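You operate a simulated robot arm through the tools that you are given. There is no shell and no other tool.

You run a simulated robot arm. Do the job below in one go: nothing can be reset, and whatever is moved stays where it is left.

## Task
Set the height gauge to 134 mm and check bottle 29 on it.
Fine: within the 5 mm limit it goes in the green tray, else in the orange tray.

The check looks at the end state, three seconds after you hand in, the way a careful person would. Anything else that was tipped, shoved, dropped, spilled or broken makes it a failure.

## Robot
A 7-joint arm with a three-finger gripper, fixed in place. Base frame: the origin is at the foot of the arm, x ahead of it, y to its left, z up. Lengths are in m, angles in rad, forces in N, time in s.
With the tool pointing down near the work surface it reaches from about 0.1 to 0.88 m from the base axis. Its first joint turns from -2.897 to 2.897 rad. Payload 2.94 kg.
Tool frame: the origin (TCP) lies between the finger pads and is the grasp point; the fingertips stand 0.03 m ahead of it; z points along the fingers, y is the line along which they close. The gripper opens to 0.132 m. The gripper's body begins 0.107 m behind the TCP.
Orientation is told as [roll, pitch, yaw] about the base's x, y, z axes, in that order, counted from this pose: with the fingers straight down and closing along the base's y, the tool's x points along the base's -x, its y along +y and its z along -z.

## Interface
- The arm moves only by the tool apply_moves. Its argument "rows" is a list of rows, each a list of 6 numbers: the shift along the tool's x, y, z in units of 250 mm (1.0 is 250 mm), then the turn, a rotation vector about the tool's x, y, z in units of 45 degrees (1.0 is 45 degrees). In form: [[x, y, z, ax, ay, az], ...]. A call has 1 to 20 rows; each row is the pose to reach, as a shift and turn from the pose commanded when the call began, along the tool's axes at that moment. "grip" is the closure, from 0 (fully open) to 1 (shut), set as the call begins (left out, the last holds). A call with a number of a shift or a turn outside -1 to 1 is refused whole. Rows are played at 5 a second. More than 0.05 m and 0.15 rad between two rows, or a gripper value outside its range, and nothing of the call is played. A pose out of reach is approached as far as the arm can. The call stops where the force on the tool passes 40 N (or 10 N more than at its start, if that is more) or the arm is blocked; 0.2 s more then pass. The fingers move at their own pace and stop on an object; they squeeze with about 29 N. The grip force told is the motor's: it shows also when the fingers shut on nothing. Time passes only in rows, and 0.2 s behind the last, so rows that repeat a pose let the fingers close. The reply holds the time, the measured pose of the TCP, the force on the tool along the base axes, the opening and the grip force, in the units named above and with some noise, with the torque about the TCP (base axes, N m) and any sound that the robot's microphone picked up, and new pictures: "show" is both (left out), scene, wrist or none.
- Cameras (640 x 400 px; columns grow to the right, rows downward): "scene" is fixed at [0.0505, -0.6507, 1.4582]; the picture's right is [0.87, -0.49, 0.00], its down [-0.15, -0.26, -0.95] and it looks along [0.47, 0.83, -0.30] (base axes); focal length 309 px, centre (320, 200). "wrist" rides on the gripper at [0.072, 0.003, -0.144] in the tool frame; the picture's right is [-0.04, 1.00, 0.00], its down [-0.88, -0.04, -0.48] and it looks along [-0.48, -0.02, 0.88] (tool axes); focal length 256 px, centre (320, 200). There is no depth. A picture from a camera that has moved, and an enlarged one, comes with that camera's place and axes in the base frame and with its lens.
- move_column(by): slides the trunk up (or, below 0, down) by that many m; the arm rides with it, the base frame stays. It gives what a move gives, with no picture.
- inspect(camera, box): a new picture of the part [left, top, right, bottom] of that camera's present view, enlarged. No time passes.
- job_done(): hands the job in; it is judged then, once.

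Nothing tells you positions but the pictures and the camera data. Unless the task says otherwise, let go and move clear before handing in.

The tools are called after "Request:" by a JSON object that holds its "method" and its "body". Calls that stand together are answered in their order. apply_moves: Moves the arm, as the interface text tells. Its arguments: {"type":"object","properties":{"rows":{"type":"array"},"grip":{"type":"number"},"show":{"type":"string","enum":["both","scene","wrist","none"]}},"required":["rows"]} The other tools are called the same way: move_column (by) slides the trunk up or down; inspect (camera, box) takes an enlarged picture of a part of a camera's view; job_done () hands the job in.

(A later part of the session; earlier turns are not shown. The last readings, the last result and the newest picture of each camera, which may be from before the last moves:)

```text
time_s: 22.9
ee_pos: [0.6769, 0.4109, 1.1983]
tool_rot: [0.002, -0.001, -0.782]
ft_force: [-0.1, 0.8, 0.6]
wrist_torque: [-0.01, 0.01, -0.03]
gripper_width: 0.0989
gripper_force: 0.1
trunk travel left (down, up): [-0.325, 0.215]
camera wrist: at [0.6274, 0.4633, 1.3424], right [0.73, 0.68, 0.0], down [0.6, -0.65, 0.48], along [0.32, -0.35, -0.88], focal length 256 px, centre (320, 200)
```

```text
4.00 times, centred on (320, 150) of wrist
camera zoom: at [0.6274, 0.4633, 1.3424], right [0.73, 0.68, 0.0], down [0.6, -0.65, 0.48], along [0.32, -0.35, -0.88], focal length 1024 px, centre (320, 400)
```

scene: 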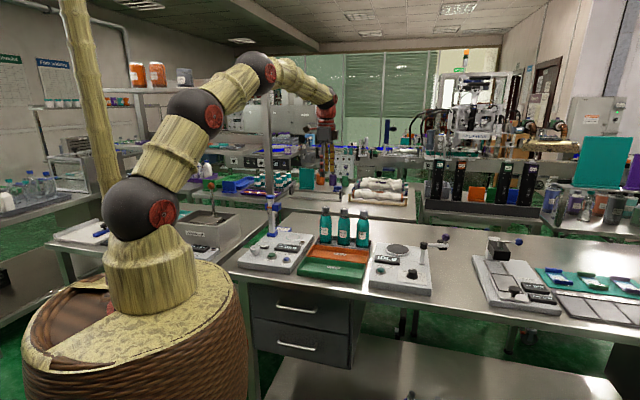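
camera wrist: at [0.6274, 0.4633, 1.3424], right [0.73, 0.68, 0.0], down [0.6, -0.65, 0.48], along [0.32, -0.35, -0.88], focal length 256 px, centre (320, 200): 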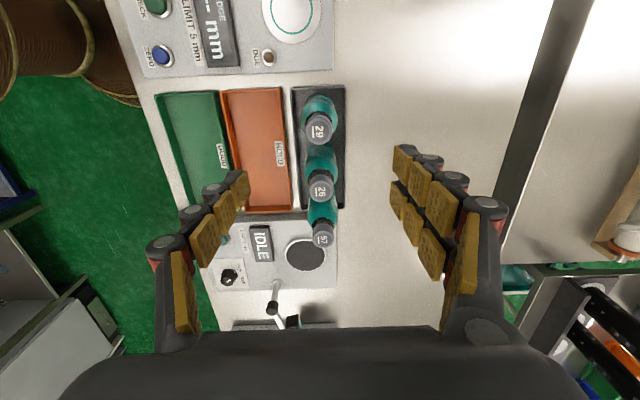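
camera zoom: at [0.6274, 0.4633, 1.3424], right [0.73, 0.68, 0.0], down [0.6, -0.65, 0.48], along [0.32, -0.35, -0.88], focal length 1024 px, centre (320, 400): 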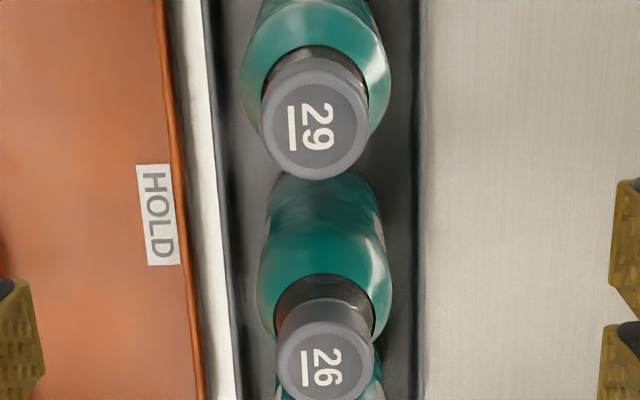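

Bottle 29 sits at about (0.190, 0.7675), nearly under the tool, with its neighbour roughly 75 mm away along the other axis. I'll descend with the fingers in front of and behind it.

Request:
{"method": "apply_moves", "body": {"rows": [[-0.01, -0.006, 0.15, 0, 0, 0], [-0.01, -0.006, 0.32, 0, 0, 0], [-0.01, -0.006, 0.48, 0, 0, 0], [-0.01, -0.006, 0.6, 0, 0, 0], [-0.01, -0.006, 0.6, 0, 0, 0]]}}

Request:
{"method": "inspect", "body": {"camera": "scene", "box": [296, 180, 376, 260]}}

```text
time_s: 24.1
ee_pos: [0.6764, 0.4071, 1.0485]
tool_rot: [0.0, -0.001, -0.783]
ft_force: [0.1, 0.6, -0.8]
wrist_torque: [-0.02, 0.0, 0.01]
gripper_width: 0.0991
gripper_force: 0.0
trunk travel left (down, up): [-0.325, 0.215]
camera wrist: at [0.6265, 0.4595, 1.1934], right [0.73, 0.68, 0.0], down [0.6, -0.65, 0.48], along [0.32, -0.35, -0.88], focal length 256 px, centre (320, 200)
```

scene: 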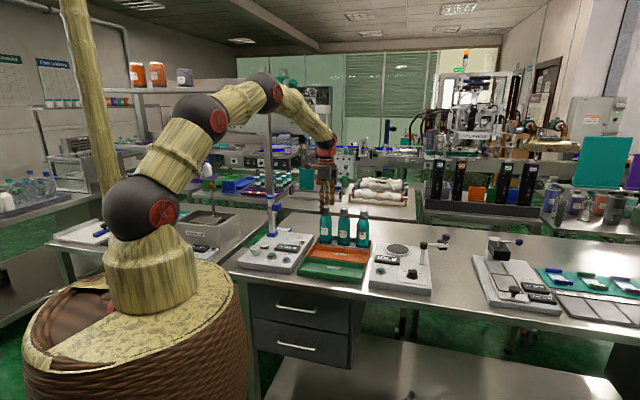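
wrist: 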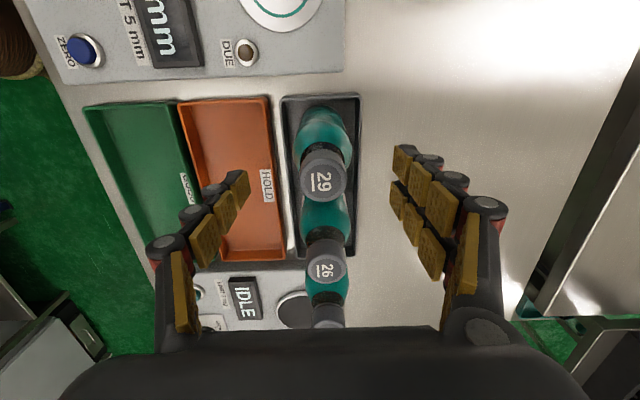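

```text
5.00 times, centred on (336, 220) of scene
camera zoom: at [0.0505, -0.6507, 1.4582], right [0.87, -0.49, 0.0], down [-0.15, -0.26, -0.95], along [0.47, 0.83, -0.3], focal length 1546 px, centre (240, 100)
```

zoom: 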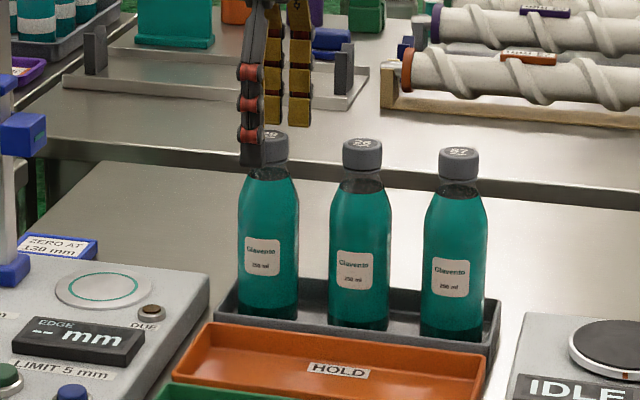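

Well centred. I'll go on down to grip height, TCP z≈0.952, and close.

Request:
{"method": "apply_moves", "body": {"rows": [[0, 0.006, 0.13, 0, 0, 0], [0, 0.006, 0.26, 0, 0, 0], [0, 0.006, 0.386, 0, 0, 0], [0, 0.006, 0.386, 0, 0, 0]], "show": "none"}}

Request:
{"method": "apply_moves", "body": {"rows": [[0, 0, 0, 0, 0, 0], [0, 0, 0, 0, 0, 0], [0, 0, 0, 0, 0, 0], [0, 0, 0, 0, 0, 0], [0, 0, 0, 0, 0, 0], [0, 0, 0, 0, 0, 0]], "grip": 1}}

Request:
{"method": "inspect", "body": {"camera": "scene", "box": [296, 180, 376, 260]}}

```text
time_s: 25.1
ee_pos: [0.6771, 0.4066, 0.9549]
tool_rot: [0.003, -0.001, -0.781]
ft_force: [0.0, 0.4, 0.8]
wrist_torque: [-0.03, 0.0, 0.0]
gripper_width: 0.0993
gripper_force: 0.1
trunk travel left (down, up): [-0.325, 0.215]
```

```text
time_s: 26.5
ee_pos: [0.6771, 0.4069, 0.9537]
tool_rot: [0.001, -0.001, -0.782]
ft_force: [0.6, 0.7, 0.4]
wrist_torque: [0.03, 0.01, 0.04]
gripper_width: 0.0503
gripper_force: 29.3
trunk travel left (down, up): [-0.325, 0.215]
camera wrist: at [0.6279, 0.4595, 1.0989], right [0.73, 0.68, 0.0], down [0.6, -0.65, 0.48], along [0.32, -0.35, -0.88], focal length 256 px, centre (320, 200)
```

scene: 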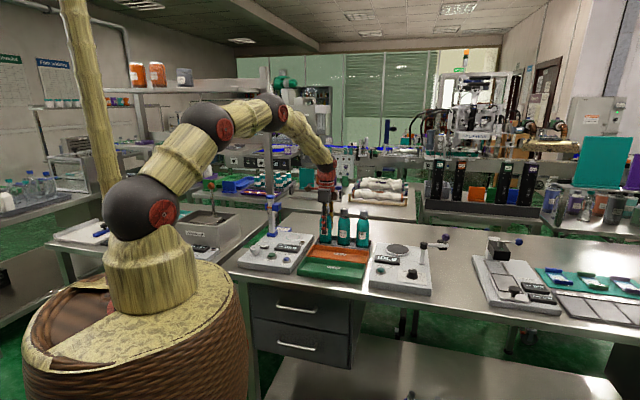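
wrist: 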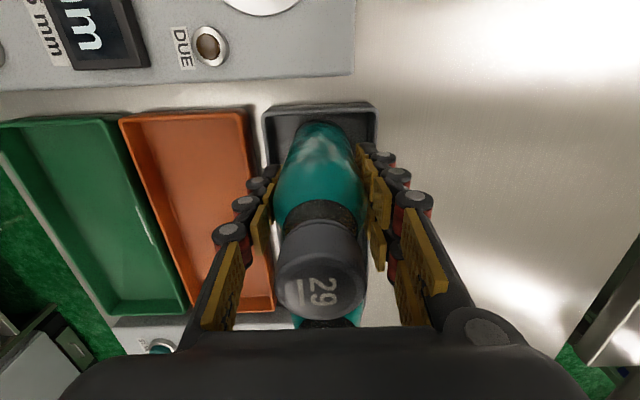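

```text
5.00 times, centred on (336, 220) of scene
camera zoom: at [0.0505, -0.6507, 1.4582], right [0.87, -0.49, 0.0], down [-0.15, -0.26, -0.95], along [0.47, 0.83, -0.3], focal length 1546 px, centre (240, 100)
```

zoom: 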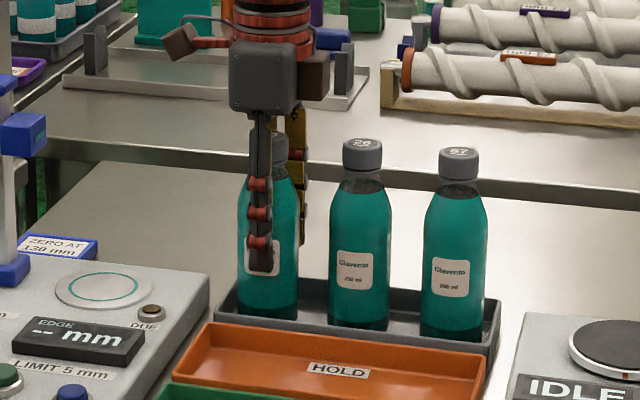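

The bottle is held at 50 mm width. I'll lift it straight up 0.1 m.

Request:
{"method": "apply_moves", "body": {"rows": [[0, 0, -0.04, 0, 0, 0], [0, 0, -0.12, 0, 0, 0], [0, 0, -0.22, 0, 0, 0], [0, 0, -0.32, 0, 0, 0], [0, 0, -0.4, 0, 0, 0], [0, 0, -0.4, 0, 0, 0]], "grip": 1}}

Request:
{"method": "inspect", "body": {"camera": "scene", "box": [256, 170, 356, 260]}}

```text
time_s: 27.9
ee_pos: [0.6801, 0.4079, 1.0514]
tool_rot: [0.0, -0.001, -0.781]
ft_force: [0.3, 0.4, -3.0]
wrist_torque: [-0.02, -0.04, -0.01]
gripper_width: 0.0504
gripper_force: 29.4
trunk travel left (down, up): [-0.325, 0.215]
camera wrist: at [0.6308, 0.4603, 1.1962], right [0.73, 0.68, 0.0], down [0.6, -0.65, 0.48], along [0.32, -0.35, -0.88], focal length 256 px, centre (320, 200)
```

scene: 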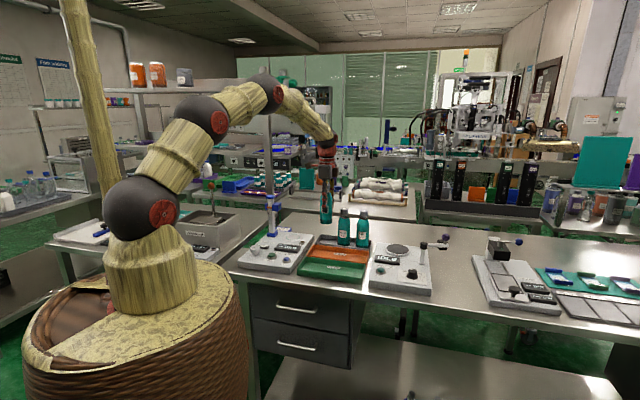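
wrist: 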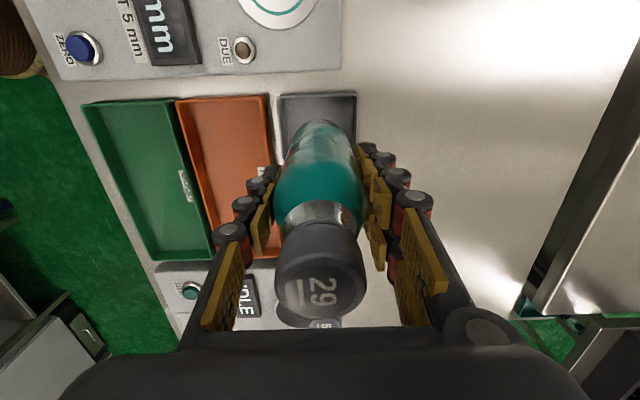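

```text
4.44 times, centred on (306, 215) of scene
camera zoom: at [0.0505, -0.6507, 1.4582], right [0.87, -0.49, 0.0], down [-0.15, -0.26, -0.95], along [0.47, 0.83, -0.3], focal length 1374 px, centre (382, 133)
```

zoom: 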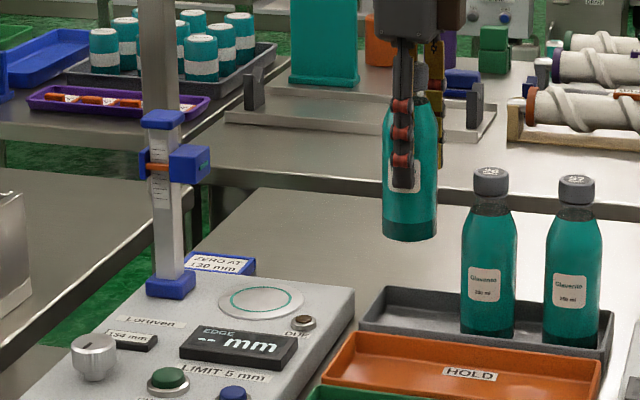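

The bottle hangs straight, with its base about 83 mm below the TCP. I'll carry it over to the gauge stage at about (0.0505, 0.736), staying high.

Request:
{"method": "apply_moves", "body": {"rows": [[0.09, -0.02, 0, 0, 0, 0], [0.19, -0.045, 0, 0, 0, 0], [0.29, -0.07, 0, 0, 0, 0], [0.39, -0.095, 0, 0, 0, 0], [0.49, -0.12, 0, 0, 0, 0], [0.568, -0.133, 0, 0, 0, 0], [0.568, -0.133, 0, 0, 0, 0]], "grip": 1}}

Request:
{"method": "inspect", "body": {"camera": "scene", "box": [236, 180, 336, 260]}}

Request:
{"method": "inspect", "body": {"camera": "wrist", "box": [200, 0, 440, 150]}}

```text
time_s: 29.5
ee_pos: [0.5558, 0.4836, 1.0512]
tool_rot: [0.002, 0.0, -0.781]
ft_force: [-0.9, 0.5, -3.1]
wrist_torque: [0.03, 0.02, -0.01]
gripper_width: 0.0503
gripper_force: 29.2
trunk travel left (down, up): [-0.325, 0.215]
camera wrist: at [0.5064, 0.5364, 1.1955], right [0.74, 0.68, 0.0], down [0.6, -0.65, 0.48], along [0.32, -0.35, -0.88], focal length 256 px, centre (320, 200)
```

scene: 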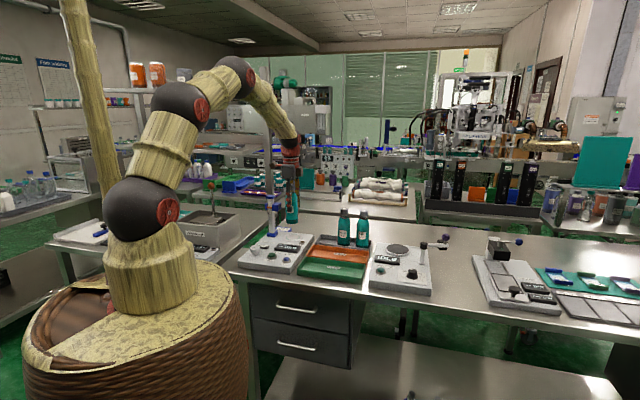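
wrist: 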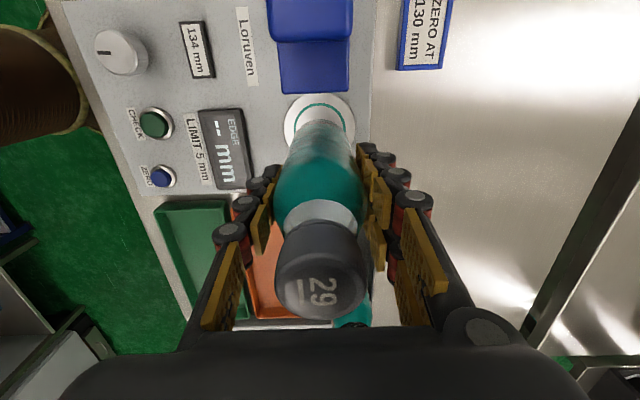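

```text
5.00 times, centred on (286, 220) of scene
camera zoom: at [0.0505, -0.6507, 1.4582], right [0.87, -0.49, 0.0], down [-0.15, -0.26, -0.95], along [0.47, 0.83, -0.3], focal length 1546 px, centre (490, 100)
```

zoom: 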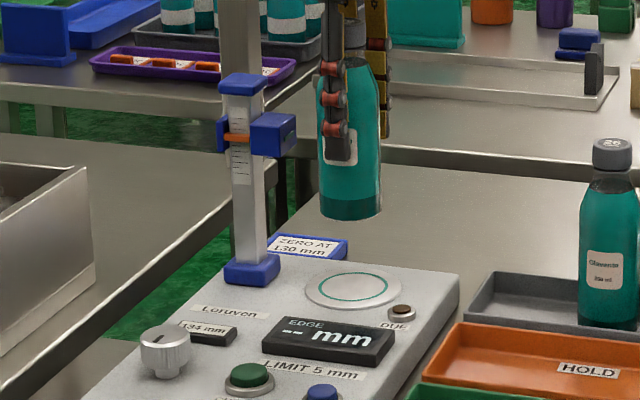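

```text
2.67 times, centred on (320, 75) of wrist
camera zoom: at [0.5064, 0.5364, 1.1955], right [0.74, 0.68, 0.0], down [0.6, -0.65, 0.48], along [0.32, -0.35, -0.88], focal length 683 px, centre (320, 533)
```

zoom: 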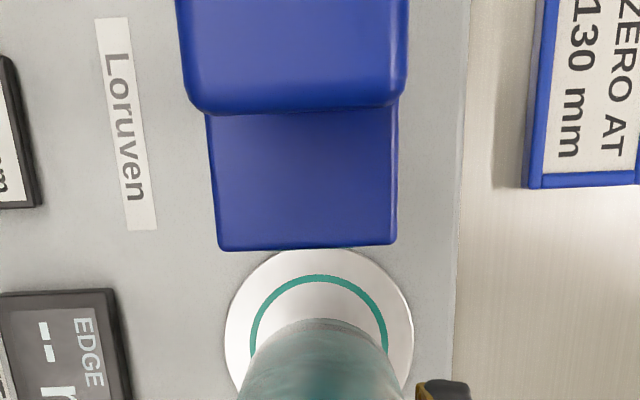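

The bottle is centred over the ring to within a millimetre. I'll lower it most of the way.

Request:
{"method": "apply_moves", "body": {"rows": [[0, 0, 0.08, 0, 0, 0], [0, 0, 0.16, 0, 0, 0], [0, 0, 0.24, 0, 0, 0], [0, 0, 0.24, 0, 0, 0]], "grip": 1}}

Request:
{"method": "inspect", "body": {"camera": "scene", "box": [256, 200, 336, 250]}}

```text
time_s: 30.5
ee_pos: [0.5564, 0.4837, 0.9902]
tool_rot: [0.002, -0.001, -0.781]
ft_force: [-0.4, 1.3, -2.7]
wrist_torque: [-0.02, -0.02, 0.01]
gripper_width: 0.0504
gripper_force: 28.6
trunk travel left (down, up): [-0.325, 0.215]
camera wrist: at [0.5068, 0.5361, 1.1353], right [0.73, 0.68, 0.0], down [0.6, -0.65, 0.48], along [0.32, -0.35, -0.88], focal length 256 px, centre (320, 200)
```

scene: 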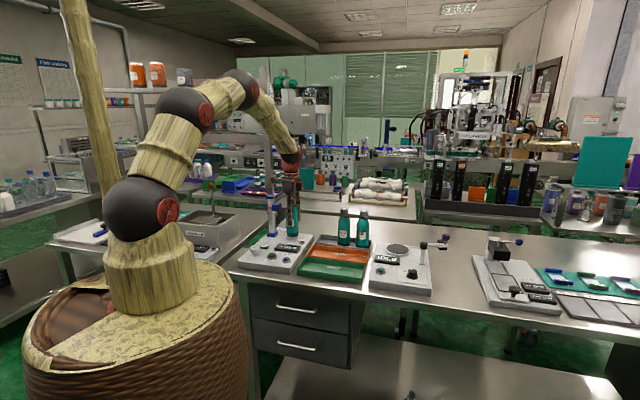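
wrist: 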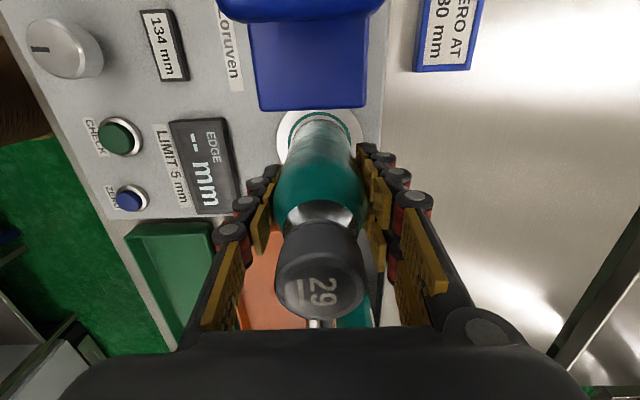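

```text
8.00 times, centred on (296, 225) of scene
camera zoom: at [0.0505, -0.6507, 1.4582], right [0.87, -0.49, 0.0], down [-0.15, -0.26, -0.95], along [0.47, 0.83, -0.3], focal length 2473 px, centre (512, 0)
```

zoom: 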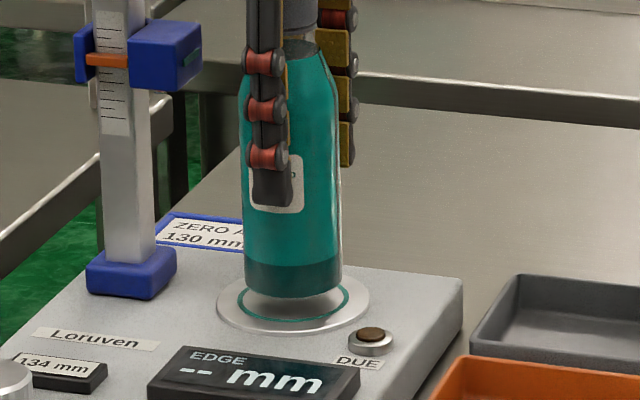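

About 11 mm to go. I'll lower in small steps and watch the force.

Request:
{"method": "apply_moves", "body": {"rows": [[0, 0, 0.012, 0, 0, 0], [0, 0, 0.024, 0, 0, 0], [0, 0, 0.034, 0, 0, 0], [0, 0, 0.034, 0, 0, 0]], "grip": 1, "show": "none"}}

Request:
{"method": "inspect", "body": {"camera": "scene", "box": [276, 220, 316, 245]}}

```text
time_s: 31.5
ee_pos: [0.5547, 0.4843, 0.9821]
tool_rot: [0.004, -0.001, -0.782]
ft_force: [0.0, 0.8, -1.4]
wrist_torque: [-0.03, 0.06, 0.0]
gripper_width: 0.0503
gripper_force: 28.9
trunk travel left (down, up): [-0.325, 0.215]
```

```text
16.00 times, centred on (296, 232) of scene
camera zoom: at [0.0505, -0.6507, 1.4582], right [0.87, -0.49, 0.0], down [-0.15, -0.26, -0.95], along [0.47, 0.83, -0.3], focal length 4946 px, centre (704, -320)
```

zoom: 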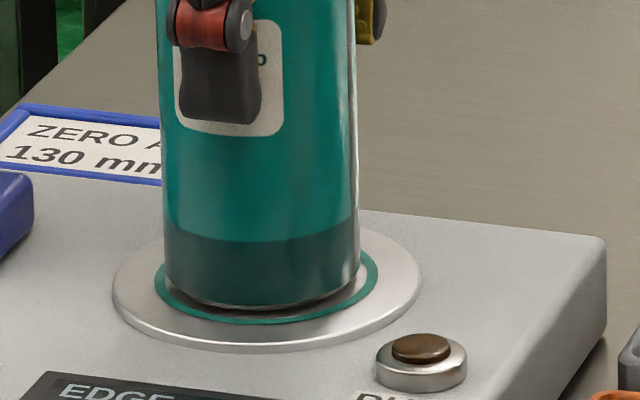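

It is almost on the stage. I'll take 2 mm steps.

Request:
{"method": "apply_moves", "body": {"rows": [[0, 0, 0.004, 0, 0, 0], [0, 0, 0.008, 0, 0, 0], [0, 0, 0.008, 0, 0, 0]], "grip": 1, "show": "none"}}

Request:
{"method": "inspect", "body": {"camera": "scene", "box": [276, 220, 316, 245]}}

```text
time_s: 32.3
ee_pos: [0.5549, 0.4836, 0.9821]
tool_rot: [0.005, -0.001, -0.782]
ft_force: [-2.3, -2.9, 13.0]
wrist_torque: [-0.11, 0.29, 0.06]
gripper_width: 0.0504
gripper_force: 29.1
trunk travel left (down, up): [-0.325, 0.215]
```

```text
16.00 times, centred on (296, 232) of scene
camera zoom: at [0.0505, -0.6507, 1.4582], right [0.87, -0.49, 0.0], down [-0.15, -0.26, -0.95], along [0.47, 0.83, -0.3], focal length 4946 px, centre (704, -320)
```

zoom: 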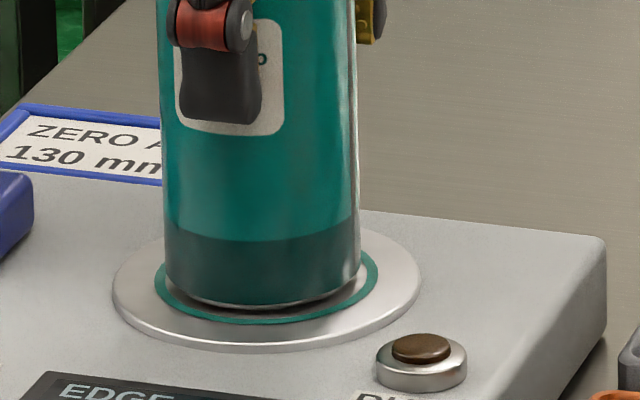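

Contact is felt and the bottle is seated. I'll relieve the pressure a little, open, and rise clear.

Request:
{"method": "apply_moves", "body": {"rows": [[0, 0, -0.006, 0, 0, 0], [0, 0, -0.006, 0, 0, 0]], "grip": 1, "show": "none"}}

Request:
{"method": "apply_moves", "body": {"rows": [[0, 0, 0, 0, 0, 0], [0, 0, 0, 0, 0, 0], [0, 0, 0, 0, 0, 0], [0, 0, 0, 0, 0, 0]], "grip": 0.25}}

Request:
{"method": "inspect", "body": {"camera": "scene", "box": [256, 200, 336, 250]}}

```text
time_s: 32.9
ee_pos: [0.5542, 0.4833, 0.9832]
tool_rot: [0.003, 0.0, -0.782]
ft_force: [1.0, 4.7, 8.3]
wrist_torque: [0.43, 0.04, -0.01]
gripper_width: 0.0505
gripper_force: 29.0
trunk travel left (down, up): [-0.325, 0.215]
```

```text
time_s: 33.9
ee_pos: [0.5561, 0.4825, 0.9813]
tool_rot: [0.001, 0.002, -0.782]
ft_force: [0.0, -0.5, -0.6]
wrist_torque: [0.02, 0.0, -0.05]
gripper_width: 0.0991
gripper_force: 0.1
trunk travel left (down, up): [-0.325, 0.215]
camera wrist: at [0.5055, 0.5354, 1.126], right [0.73, 0.68, 0.0], down [0.6, -0.65, 0.48], along [0.32, -0.35, -0.88], focal length 256 px, centre (320, 200)
```

scene: 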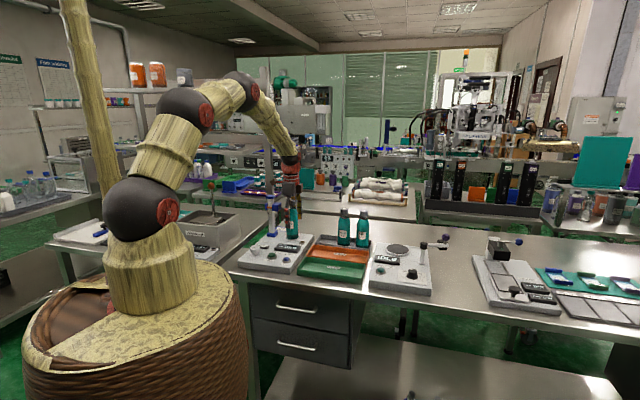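
wrist: 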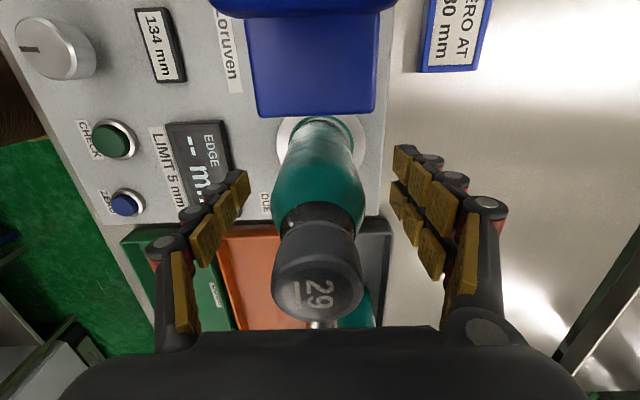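

```text
8.00 times, centred on (296, 225) of scene
camera zoom: at [0.0505, -0.6507, 1.4582], right [0.87, -0.49, 0.0], down [-0.15, -0.26, -0.95], along [0.47, 0.83, -0.3], focal length 2473 px, centre (512, 0)
```

zoom: 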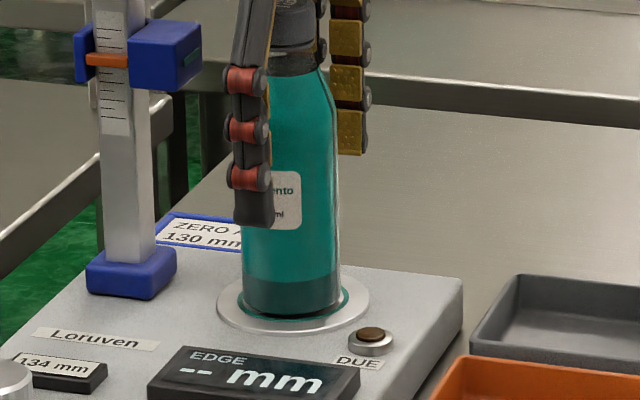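

The bottle stands free on the stage. I'll rise straight up, then move over the CHECK button with the gripper closed.

Request:
{"method": "apply_moves", "body": {"rows": [[0, 0, -0.1, 0, 0, 0], [0, 0, -0.26, 0, 0, 0], [0, 0, -0.44, 0, 0, 0], [0, 0, -0.62, 0, 0, 0], [0, 0, -0.8, 0, 0, 0], [0.01, -0.12, -0.86, 0, 0, 0], [0.03, -0.28, -0.86, 0, 0, 0], [0.05, -0.44, -0.86, 0, 0, 0], [0.06, -0.6, -0.86, 0, 0, 0], [0.066, -0.748, -0.86, 0, 0, 0], [0.066, -0.748, -0.86, 0, 0, 0]], "grip": 0.25, "show": "none"}}

Request:
{"method": "apply_moves", "body": {"rows": [[0, 0, 0.18, 0, 0, 0], [0, 0, 0.36, 0, 0, 0], [0, 0, 0.54, 0, 0, 0], [0, 0, 0.6, 0, 0, 0], [0, 0, 0.6, 0, 0, 0], [0, 0, 0.6, 0, 0, 0]], "grip": 1}}

Request:
{"method": "inspect", "body": {"camera": "wrist", "box": [240, 80, 400, 180]}}

```text
time_s: 36.3
ee_pos: [0.4113, 0.3607, 1.199]
tool_rot: [0.003, 0.001, -0.782]
ft_force: [-0.9, -1.2, 0.6]
wrist_torque: [0.01, -0.01, -0.01]
gripper_width: 0.099
gripper_force: 0.0
trunk travel left (down, up): [-0.325, 0.215]
```

```text
time_s: 37.7
ee_pos: [0.4103, 0.365, 1.0489]
tool_rot: [0.002, 0.001, -0.782]
ft_force: [-1.2, 0.3, -0.1]
wrist_torque: [0.01, 0.03, 0.02]
gripper_width: 0.0
gripper_force: 3.5
trunk travel left (down, up): [-0.325, 0.215]
camera wrist: at [0.36, 0.4162, 1.1928], right [0.73, 0.68, 0.0], down [0.6, -0.65, 0.48], along [0.32, -0.35, -0.88], focal length 256 px, centre (320, 200)
```

scene: 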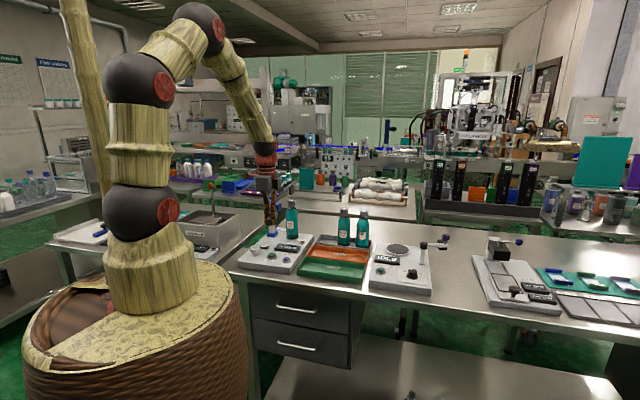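
wrist: 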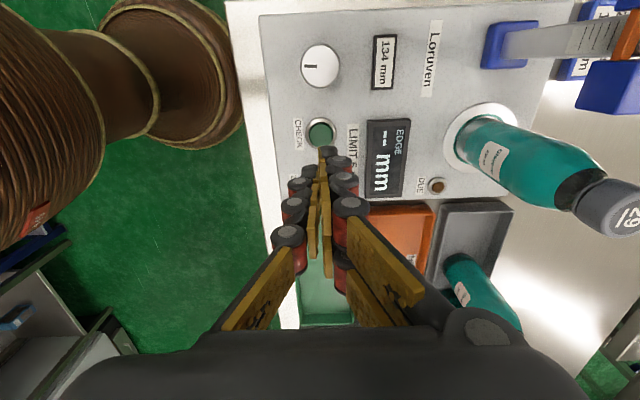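

```text
4.00 times, centred on (320, 130) of wrist
camera zoom: at [0.36, 0.4162, 1.1928], right [0.73, 0.68, 0.0], down [0.6, -0.65, 0.48], along [0.32, -0.35, -0.88], focal length 1024 px, centre (320, 480)
```

zoom: 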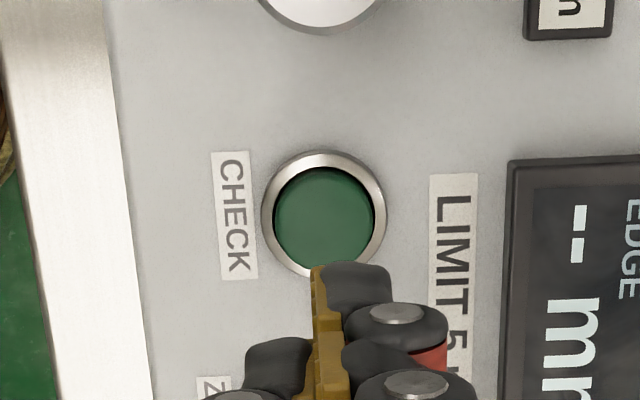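

The CHECK button is 3 mm off the tool axis. I'll correct that and come down to just above it.

Request:
{"method": "apply_moves", "body": {"rows": [[-0.012, 0.004, 0.15, 0, 0, 0], [-0.012, 0.004, 0.3, 0, 0, 0], [-0.012, 0.004, 0.4, 0, 0, 0], [-0.012, 0.004, 0.456, 0, 0, 0], [-0.012, 0.004, 0.456, 0, 0, 0]], "grip": 1, "show": "wrist"}}

Request:
{"method": "inspect", "body": {"camera": "scene", "box": [246, 220, 310, 260]}}

```text
time_s: 38.9
ee_pos: [0.4162, 0.3611, 0.9346]
tool_rot: [0.002, 0.0, -0.782]
ft_force: [0.9, -0.1, 0.1]
wrist_torque: [0.03, -0.03, 0.0]
gripper_width: 0.0003
gripper_force: 29.0
trunk travel left (down, up): [-0.325, 0.215]
camera wrist: at [0.3658, 0.4138, 1.079], right [0.73, 0.68, 0.0], down [0.6, -0.65, 0.48], along [0.32, -0.35, -0.88], focal length 256 px, centre (320, 200)
```

wrist: 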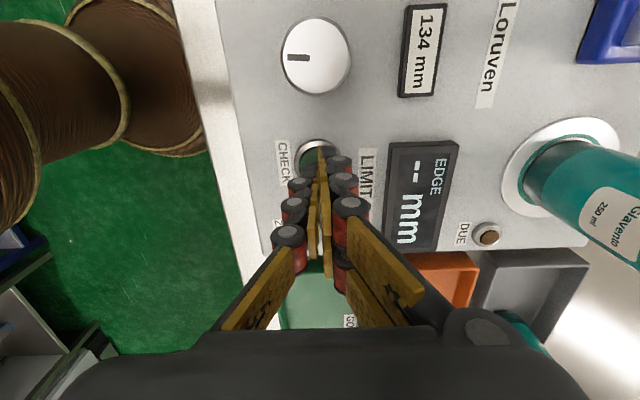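

```text
10.00 times, centred on (278, 240) of scene
camera zoom: at [0.0505, -0.6507, 1.4582], right [0.87, -0.49, 0.0], down [-0.15, -0.26, -0.95], along [0.47, 0.83, -0.3], focal length 3091 px, centre (740, -200)
```

zoom: 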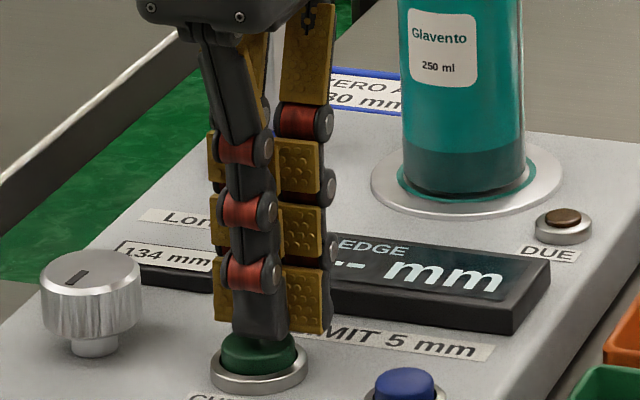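

The fingertip is right above CHECK. I'll press gently.

Request:
{"method": "apply_moves", "body": {"rows": [[0, 0, 0.01, 0, 0, 0], [0, 0, 0.018, 0, 0, 0], [0, 0, 0.026, 0, 0, 0], [0, 0, 0.026, 0, 0, 0]], "grip": 1, "show": "wrist"}}

Request:
{"method": "inspect", "body": {"camera": "scene", "box": [246, 220, 310, 260]}}

Request:
{"method": "inspect", "body": {"camera": "wrist", "box": [360, 120, 520, 260]}}

```text
time_s: 39.9
ee_pos: [0.4158, 0.3612, 0.9286]
tool_rot: [0.001, 0.001, -0.782]
ft_force: [0.9, 0.0, 2.1]
wrist_torque: [-0.02, -0.03, 0.04]
gripper_width: 0.0058
gripper_force: 29.1
trunk travel left (down, up): [-0.325, 0.215]
heard: click
camera wrist: at [0.3651, 0.414, 1.0717], right [0.73, 0.68, 0.0], down [0.6, -0.65, 0.48], along [0.32, -0.35, -0.88], focal length 256 px, centre (320, 200)
```

wrist: 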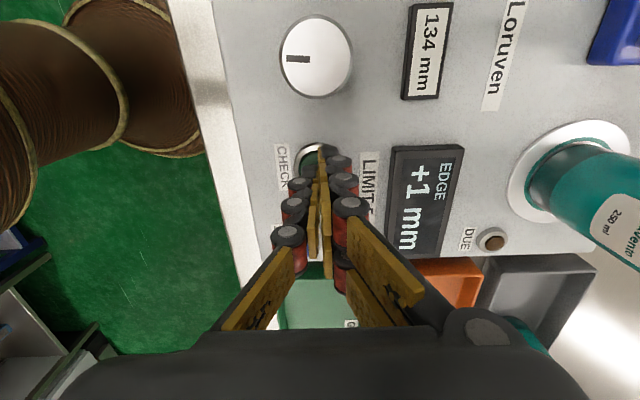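

```text
10.00 times, centred on (278, 240) of scene
camera zoom: at [0.0505, -0.6507, 1.4582], right [0.87, -0.49, 0.0], down [-0.15, -0.26, -0.95], along [0.47, 0.83, -0.3], focal length 3091 px, centre (740, -200)
```

zoom: 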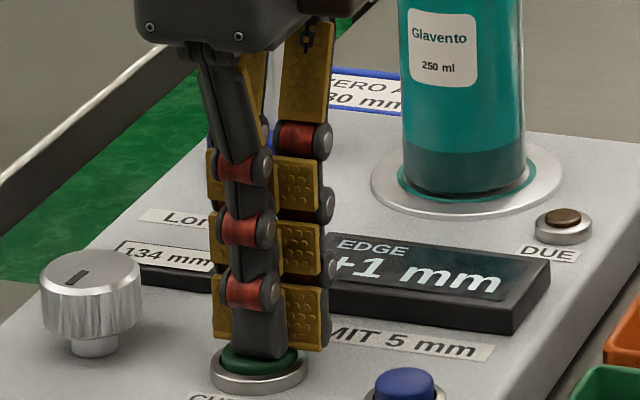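

```text
2.86 times, centred on (440, 190) of wrist
camera zoom: at [0.3651, 0.414, 1.0717], right [0.73, 0.68, 0.0], down [0.6, -0.65, 0.48], along [0.32, -0.35, -0.88], focal length 731 px, centre (-23, 229)
```

zoom: 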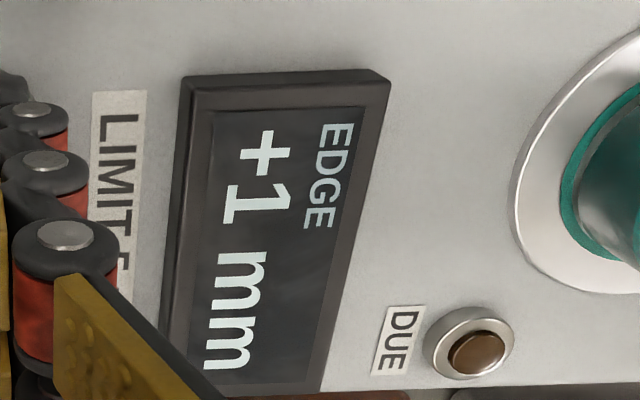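

CHECK clicked and the display reads +1 mm. That is inside the 5 mm limit, and DUE is still dark, so bottle 29 goes to the green tray. I'll rise and go back over the bottle with the gripper open.

Request:
{"method": "apply_moves", "body": {"rows": [[0, 0, -0.06, 0, 0, 0], [0, 0, -0.22, 0, 0, 0], [0, 0, -0.4, 0, 0, 0], [0, 0, -0.58, 0, 0, 0], [0, 0, -0.76, 0, 0, 0], [0, 0, -0.94, 0, 0, 0], [0, 0, -1.0, 0, 0, 0], [0, 0, -1.0, 0, 0, 0]], "grip": 1, "show": "wrist"}}

Request:
{"method": "inspect", "body": {"camera": "scene", "box": [236, 190, 336, 260]}}

Request:
{"method": "apply_moves", "body": {"rows": [[-0.01, 0.12, -0.06, 0, 0, 0], [-0.02, 0.28, -0.1, 0, 0, 0], [-0.03, 0.44, -0.1, 0, 0, 0], [-0.045, 0.6, -0.1, 0, 0, 0], [-0.054, 0.744, -0.1, 0, 0, 0], [-0.054, 0.744, -0.1, 0, 0, 0]], "grip": 0.25, "show": "wrist"}}

Request:
{"method": "inspect", "body": {"camera": "wrist", "box": [240, 80, 400, 200]}}

```text
time_s: 41.7
ee_pos: [0.4141, 0.3625, 1.1773]
tool_rot: [0.002, 0.001, -0.782]
ft_force: [-1.0, -0.4, -0.2]
wrist_torque: [0.0, 0.03, -0.03]
gripper_width: 0.0
gripper_force: 28.9
trunk travel left (down, up): [-0.325, 0.215]
camera wrist: at [0.3646, 0.4155, 1.3216], right [0.73, 0.68, 0.0], down [0.6, -0.65, 0.48], along [0.32, -0.35, -0.88], focal length 256 px, centre (320, 200)
```

wrist: 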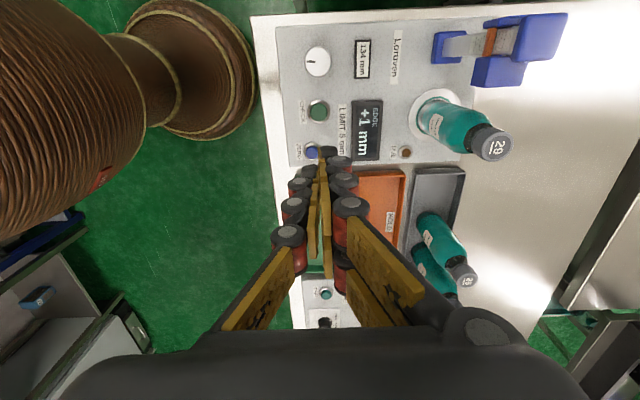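

```text
5.71 times, centred on (286, 225) of scene
camera zoom: at [0.0505, -0.6507, 1.4582], right [0.87, -0.49, 0.0], down [-0.15, -0.26, -0.95], along [0.47, 0.83, -0.3], focal length 1766 px, centre (514, 57)
```

zoom: 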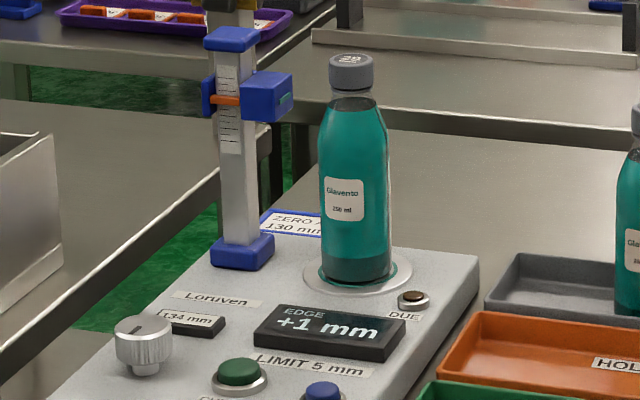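

```text
time_s: 43.1
ee_pos: [0.5575, 0.4846, 1.2017]
tool_rot: [0.003, -0.002, -0.782]
ft_force: [-0.6, -0.5, -0.5]
wrist_torque: [0.03, -0.01, 0.0]
gripper_width: 0.0984
gripper_force: 0.1
trunk travel left (down, up): [-0.325, 0.215]
camera wrist: at [0.5072, 0.537, 1.3468], right [0.73, 0.68, 0.0], down [0.6, -0.65, 0.48], along [0.32, -0.35, -0.88], focal length 256 px, centre (320, 200)
```

wrist: 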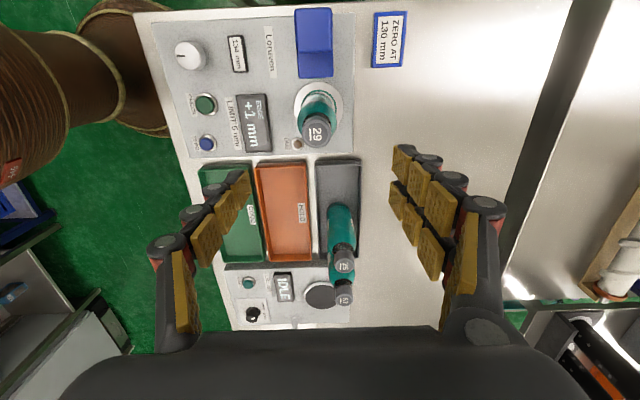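

```text
3.33 times, centred on (320, 140) of wrist
camera zoom: at [0.5072, 0.537, 1.3468], right [0.73, 0.68, 0.0], down [0.6, -0.65, 0.48], along [0.32, -0.35, -0.88], focal length 853 px, centre (320, 400)
```

zoom: 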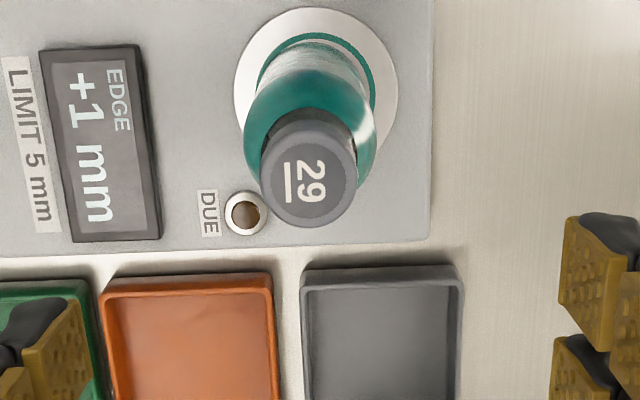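

The reading holds at +1 mm with DUE dark. The bottle is 3 mm off in b, so I'll correct, descend and grip it again.

Request:
{"method": "apply_moves", "body": {"rows": [[0, -0.011, 0.16, 0, 0, 0], [0, -0.011, 0.32, 0, 0, 0], [0, -0.011, 0.48, 0, 0, 0], [0, -0.011, 0.62, 0, 0, 0], [0, -0.011, 0.76, 0, 0, 0], [0, -0.011, 0.887, 0, 0, 0], [0, -0.011, 0.887, 0, 0, 0]], "grip": 0.25, "show": "wrist"}}

Request:
{"method": "apply_moves", "body": {"rows": [[0, 0, 0, 0, 0, 0], [0, 0, 0, 0, 0, 0], [0, 0, 0, 0, 0, 0], [0, 0, 0, 0, 0, 0], [0, 0, 0, 0, 0, 0], [0, 0, 0, 0, 0, 0]], "grip": 1, "show": "wrist"}}

```text
time_s: 44.7
ee_pos: [0.5545, 0.4821, 0.9793]
tool_rot: [0.002, 0.0, -0.781]
ft_force: [0.6, -0.1, 0.3]
wrist_torque: [-0.02, -0.02, 0.05]
gripper_width: 0.0992
gripper_force: 0.1
trunk travel left (down, up): [-0.325, 0.215]
camera wrist: at [0.5039, 0.5345, 1.1238], right [0.73, 0.68, 0.0], down [0.6, -0.65, 0.48], along [0.32, -0.35, -0.88], focal length 256 px, centre (320, 200)
```

wrist: 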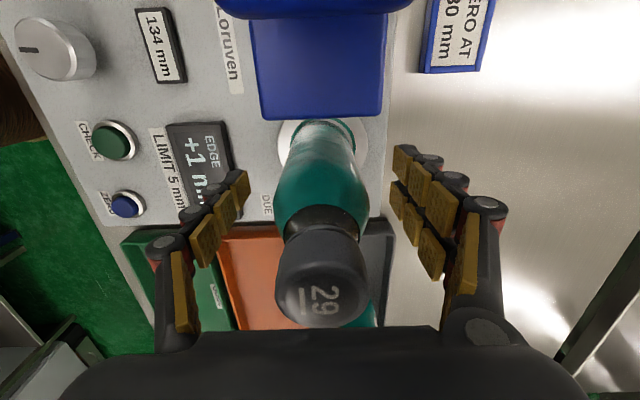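

```text
time_s: 46.1
ee_pos: [0.5536, 0.4823, 0.9786]
tool_rot: [0.0, 0.0, -0.783]
ft_force: [0.2, -0.1, 0.8]
wrist_torque: [0.03, 0.01, 0.03]
gripper_width: 0.0504
gripper_force: 28.9
trunk travel left (down, up): [-0.325, 0.215]
camera wrist: at [0.5039, 0.5345, 1.124], right [0.73, 0.68, 0.0], down [0.6, -0.65, 0.48], along [0.32, -0.35, -0.88], focal length 256 px, centre (320, 200)
```

wrist: 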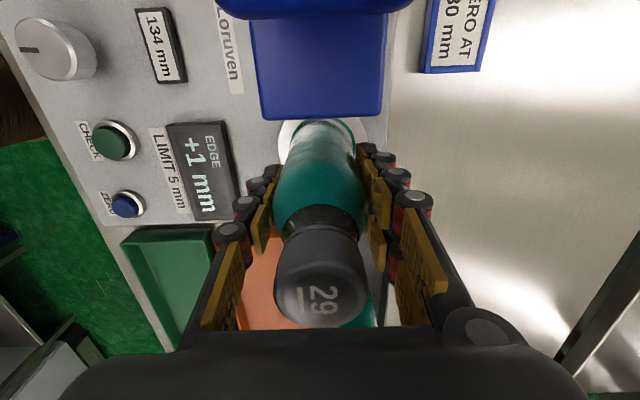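

Gripped again. I'll lift and carry it to the green tray's centre, near (0.27, 0.54).

Request:
{"method": "apply_moves", "body": {"rows": [[0, 0, -0.04, 0, 0, 0], [0, 0, -0.14, 0, 0, 0], [0, 0, -0.26, 0, 0, 0], [0, 0, -0.38, 0, 0, 0], [-0.1, -0.087, -0.4, 0, 0, 0], [-0.22, -0.192, -0.4, 0, 0, 0], [-0.34, -0.297, -0.4, 0, 0, 0], [-0.46, -0.402, -0.4, 0, 0, 0], [-0.58, -0.507, -0.4, 0, 0, 0], [-0.7, -0.612, -0.4, 0, 0, 0], [-0.8, -0.7, -0.4, 0, 0, 0], [-0.88, -0.77, -0.4, 0, 0, 0], [-0.88, -0.77, -0.4, 0, 0, 0]], "grip": 1}}

Request:
{"method": "inspect", "body": {"camera": "scene", "box": [276, 190, 396, 290]}}

```text
time_s: 48.9
ee_pos: [0.5743, 0.1899, 1.0809]
tool_rot: [0.001, 0.001, -0.782]
ft_force: [-0.4, 0.1, -2.8]
wrist_torque: [0.02, -0.04, -0.01]
gripper_width: 0.0506
gripper_force: 29.1
trunk travel left (down, up): [-0.325, 0.215]
camera wrist: at [0.524, 0.2423, 1.2255], right [0.73, 0.68, 0.0], down [0.6, -0.65, 0.48], along [0.32, -0.35, -0.88], focal length 256 px, centre (320, 200)
```

scene: 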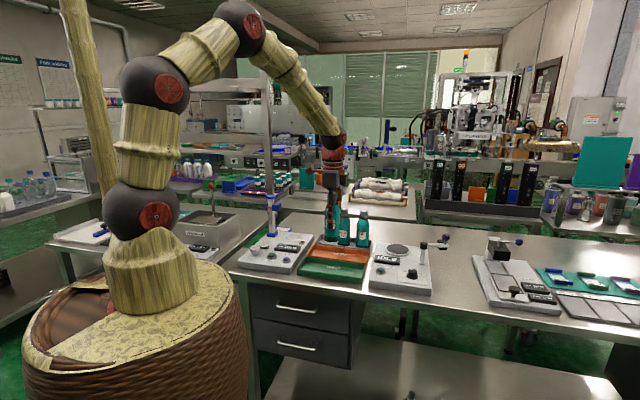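
wrist: 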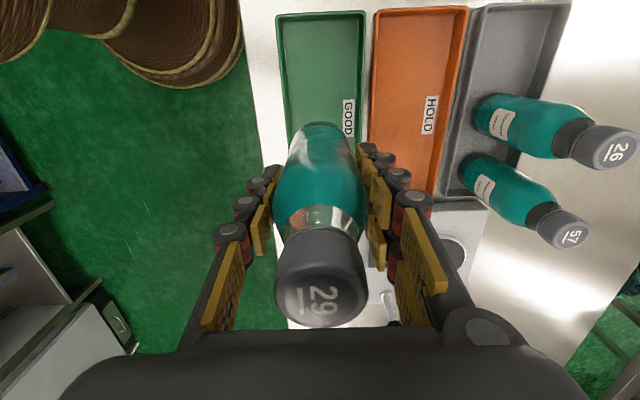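

```text
4.00 times, centred on (336, 240) of scene
camera zoom: at [0.0505, -0.6507, 1.4582], right [0.87, -0.49, 0.0], down [-0.15, -0.26, -0.95], along [0.47, 0.83, -0.3], focal length 1236 px, centre (256, 40)
```

zoom: 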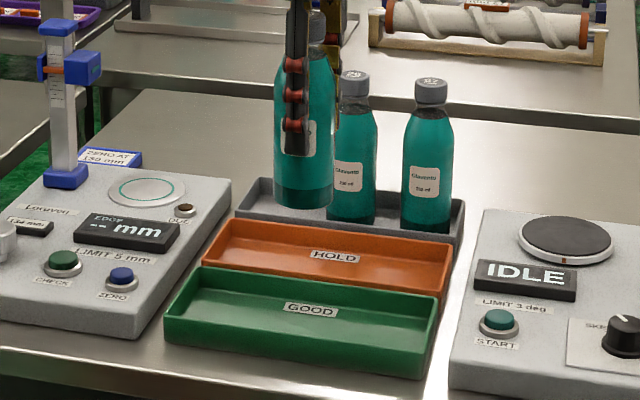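

Over the green tray; it looks centred around b≈0.548, so I'll shift 6 mm and lower to just above the expected floor.

Request:
{"method": "apply_moves", "body": {"rows": [[0, 0.024, 0.1, 0, 0, 0], [0, 0.024, 0.22, 0, 0, 0], [0, 0.024, 0.34, 0, 0, 0], [0, 0.024, 0.44, 0, 0, 0], [0, 0.024, 0.44, 0, 0, 0]], "grip": 1, "show": "wrist"}}

Request:
{"method": "inspect", "body": {"camera": "scene", "box": [296, 210, 376, 290]}}

```text
time_s: 50.1
ee_pos: [0.5804, 0.1949, 0.9685]
tool_rot: [0.002, 0.0, -0.78]
ft_force: [0.3, -0.3, -2.5]
wrist_torque: [-0.03, 0.0, 0.02]
gripper_width: 0.0502
gripper_force: 29.4
trunk travel left (down, up): [-0.325, 0.215]
camera wrist: at [0.531, 0.248, 1.1131], right [0.73, 0.68, 0.0], down [0.6, -0.65, 0.48], along [0.32, -0.35, -0.88], focal length 256 px, centre (320, 200)
```

wrist: 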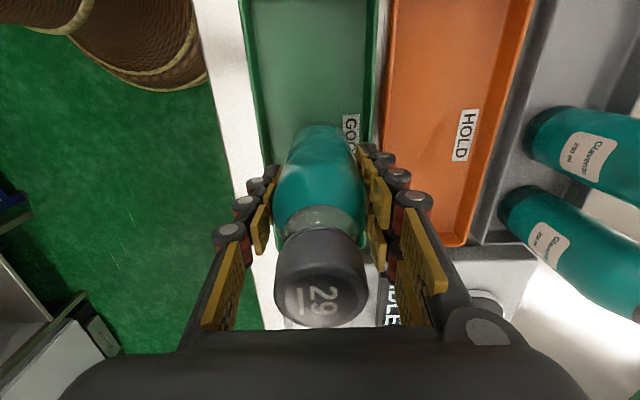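

```text
5.00 times, centred on (336, 250) of scene
camera zoom: at [0.0505, -0.6507, 1.4582], right [0.87, -0.49, 0.0], down [-0.15, -0.26, -0.95], along [0.47, 0.83, -0.3], focal length 1546 px, centre (240, -50)
```

zoom: 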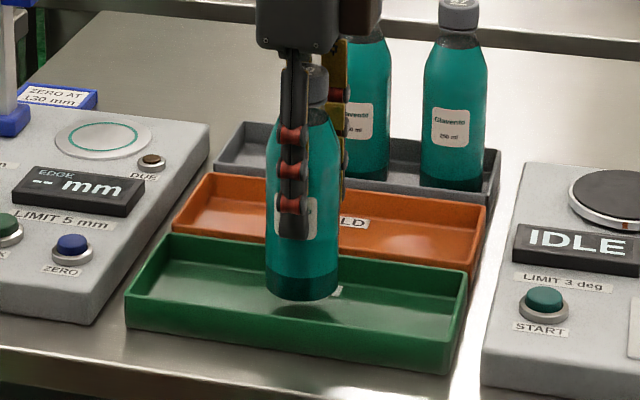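

Placed well within the tray. I'll lower in small steps and watch the force.

Request:
{"method": "apply_moves", "body": {"rows": [[0, 0, 0.02, 0, 0, 0], [0, 0, 0.036, 0, 0, 0], [0, 0, 0.048, 0, 0, 0], [0, 0, 0.048, 0, 0, 0]], "grip": 1, "show": "none"}}

Request:
{"method": "inspect", "body": {"camera": "scene", "box": [306, 240, 362, 275]}}

```text
time_s: 51.1
ee_pos: [0.5792, 0.1952, 0.9566]
tool_rot: [0.002, 0.001, -0.782]
ft_force: [0.6, 0.3, -2.7]
wrist_torque: [0.01, 0.01, -0.04]
gripper_width: 0.0503
gripper_force: 28.9
trunk travel left (down, up): [-0.325, 0.215]
```

```text
11.43 times, centred on (334, 258) of scene
camera zoom: at [0.0505, -0.6507, 1.4582], right [0.87, -0.49, 0.0], down [-0.15, -0.26, -0.95], along [0.47, 0.83, -0.3], focal length 3533 px, centre (160, -457)
```

zoom: 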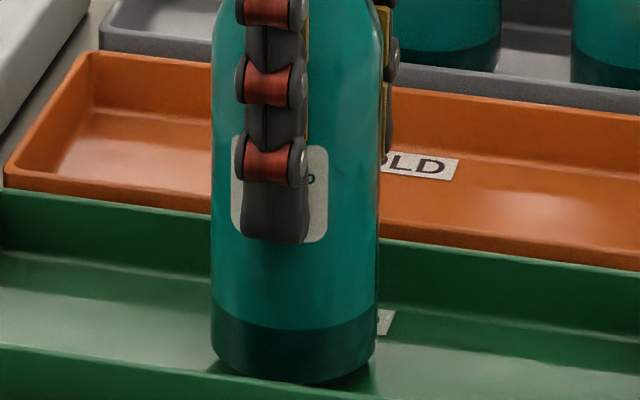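

Request:
{"method": "apply_moves", "body": {"rows": [[0, 0, 0.006, 0, 0, 0], [0, 0, 0.012, 0, 0, 0], [0, 0, 0.012, 0, 0, 0]], "grip": 1, "show": "none"}}

Request:
{"method": "inspect", "body": {"camera": "scene", "box": [306, 240, 362, 275]}}

```text
time_s: 51.9
ee_pos: [0.5781, 0.1954, 0.9545]
tool_rot: [0.003, 0.0, -0.782]
ft_force: [-0.7, 0.5, -2.1]
wrist_torque: [-0.03, 0.01, 0.01]
gripper_width: 0.0502
gripper_force: 29.3
trunk travel left (down, up): [-0.325, 0.215]
```

```text
11.43 times, centred on (334, 258) of scene
camera zoom: at [0.0505, -0.6507, 1.4582], right [0.87, -0.49, 0.0], down [-0.15, -0.26, -0.95], along [0.47, 0.83, -0.3], focal length 3533 px, centre (160, -457)
```

zoom: 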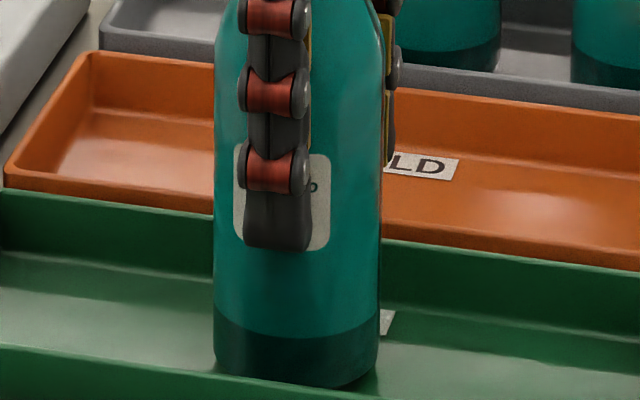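

No contact yet at about z=0.9545. I'll continue down in 2 mm steps.

Request:
{"method": "apply_moves", "body": {"rows": [[0, 0, 0.004, 0, 0, 0], [0, 0, 0.008, 0, 0, 0], [0, 0, 0.008, 0, 0, 0]], "grip": 1, "show": "none"}}

```text
time_s: 52.7
ee_pos: [0.5787, 0.1944, 0.9521]
tool_rot: [0.001, -0.001, -0.78]
ft_force: [0.6, -0.2, -3.6]
wrist_torque: [-0.01, 0.0, -0.02]
gripper_width: 0.0501
gripper_force: 28.8
trunk travel left (down, up): [-0.325, 0.215]
```

Request:
{"method": "apply_moves", "body": {"rows": [[0, 0, 0.004, 0, 0, 0], [0, 0, 0.008, 0, 0, 0], [0, 0, 0.008, 0, 0, 0]], "grip": 1, "show": "none"}}

```text
time_s: 53.5
ee_pos: [0.5791, 0.1953, 0.9513]
tool_rot: [0.002, 0.002, -0.781]
ft_force: [-0.2, 1.6, 3.5]
wrist_torque: [-0.06, 0.05, 0.02]
gripper_width: 0.0504
gripper_force: 28.9
trunk travel left (down, up): [-0.325, 0.215]
```

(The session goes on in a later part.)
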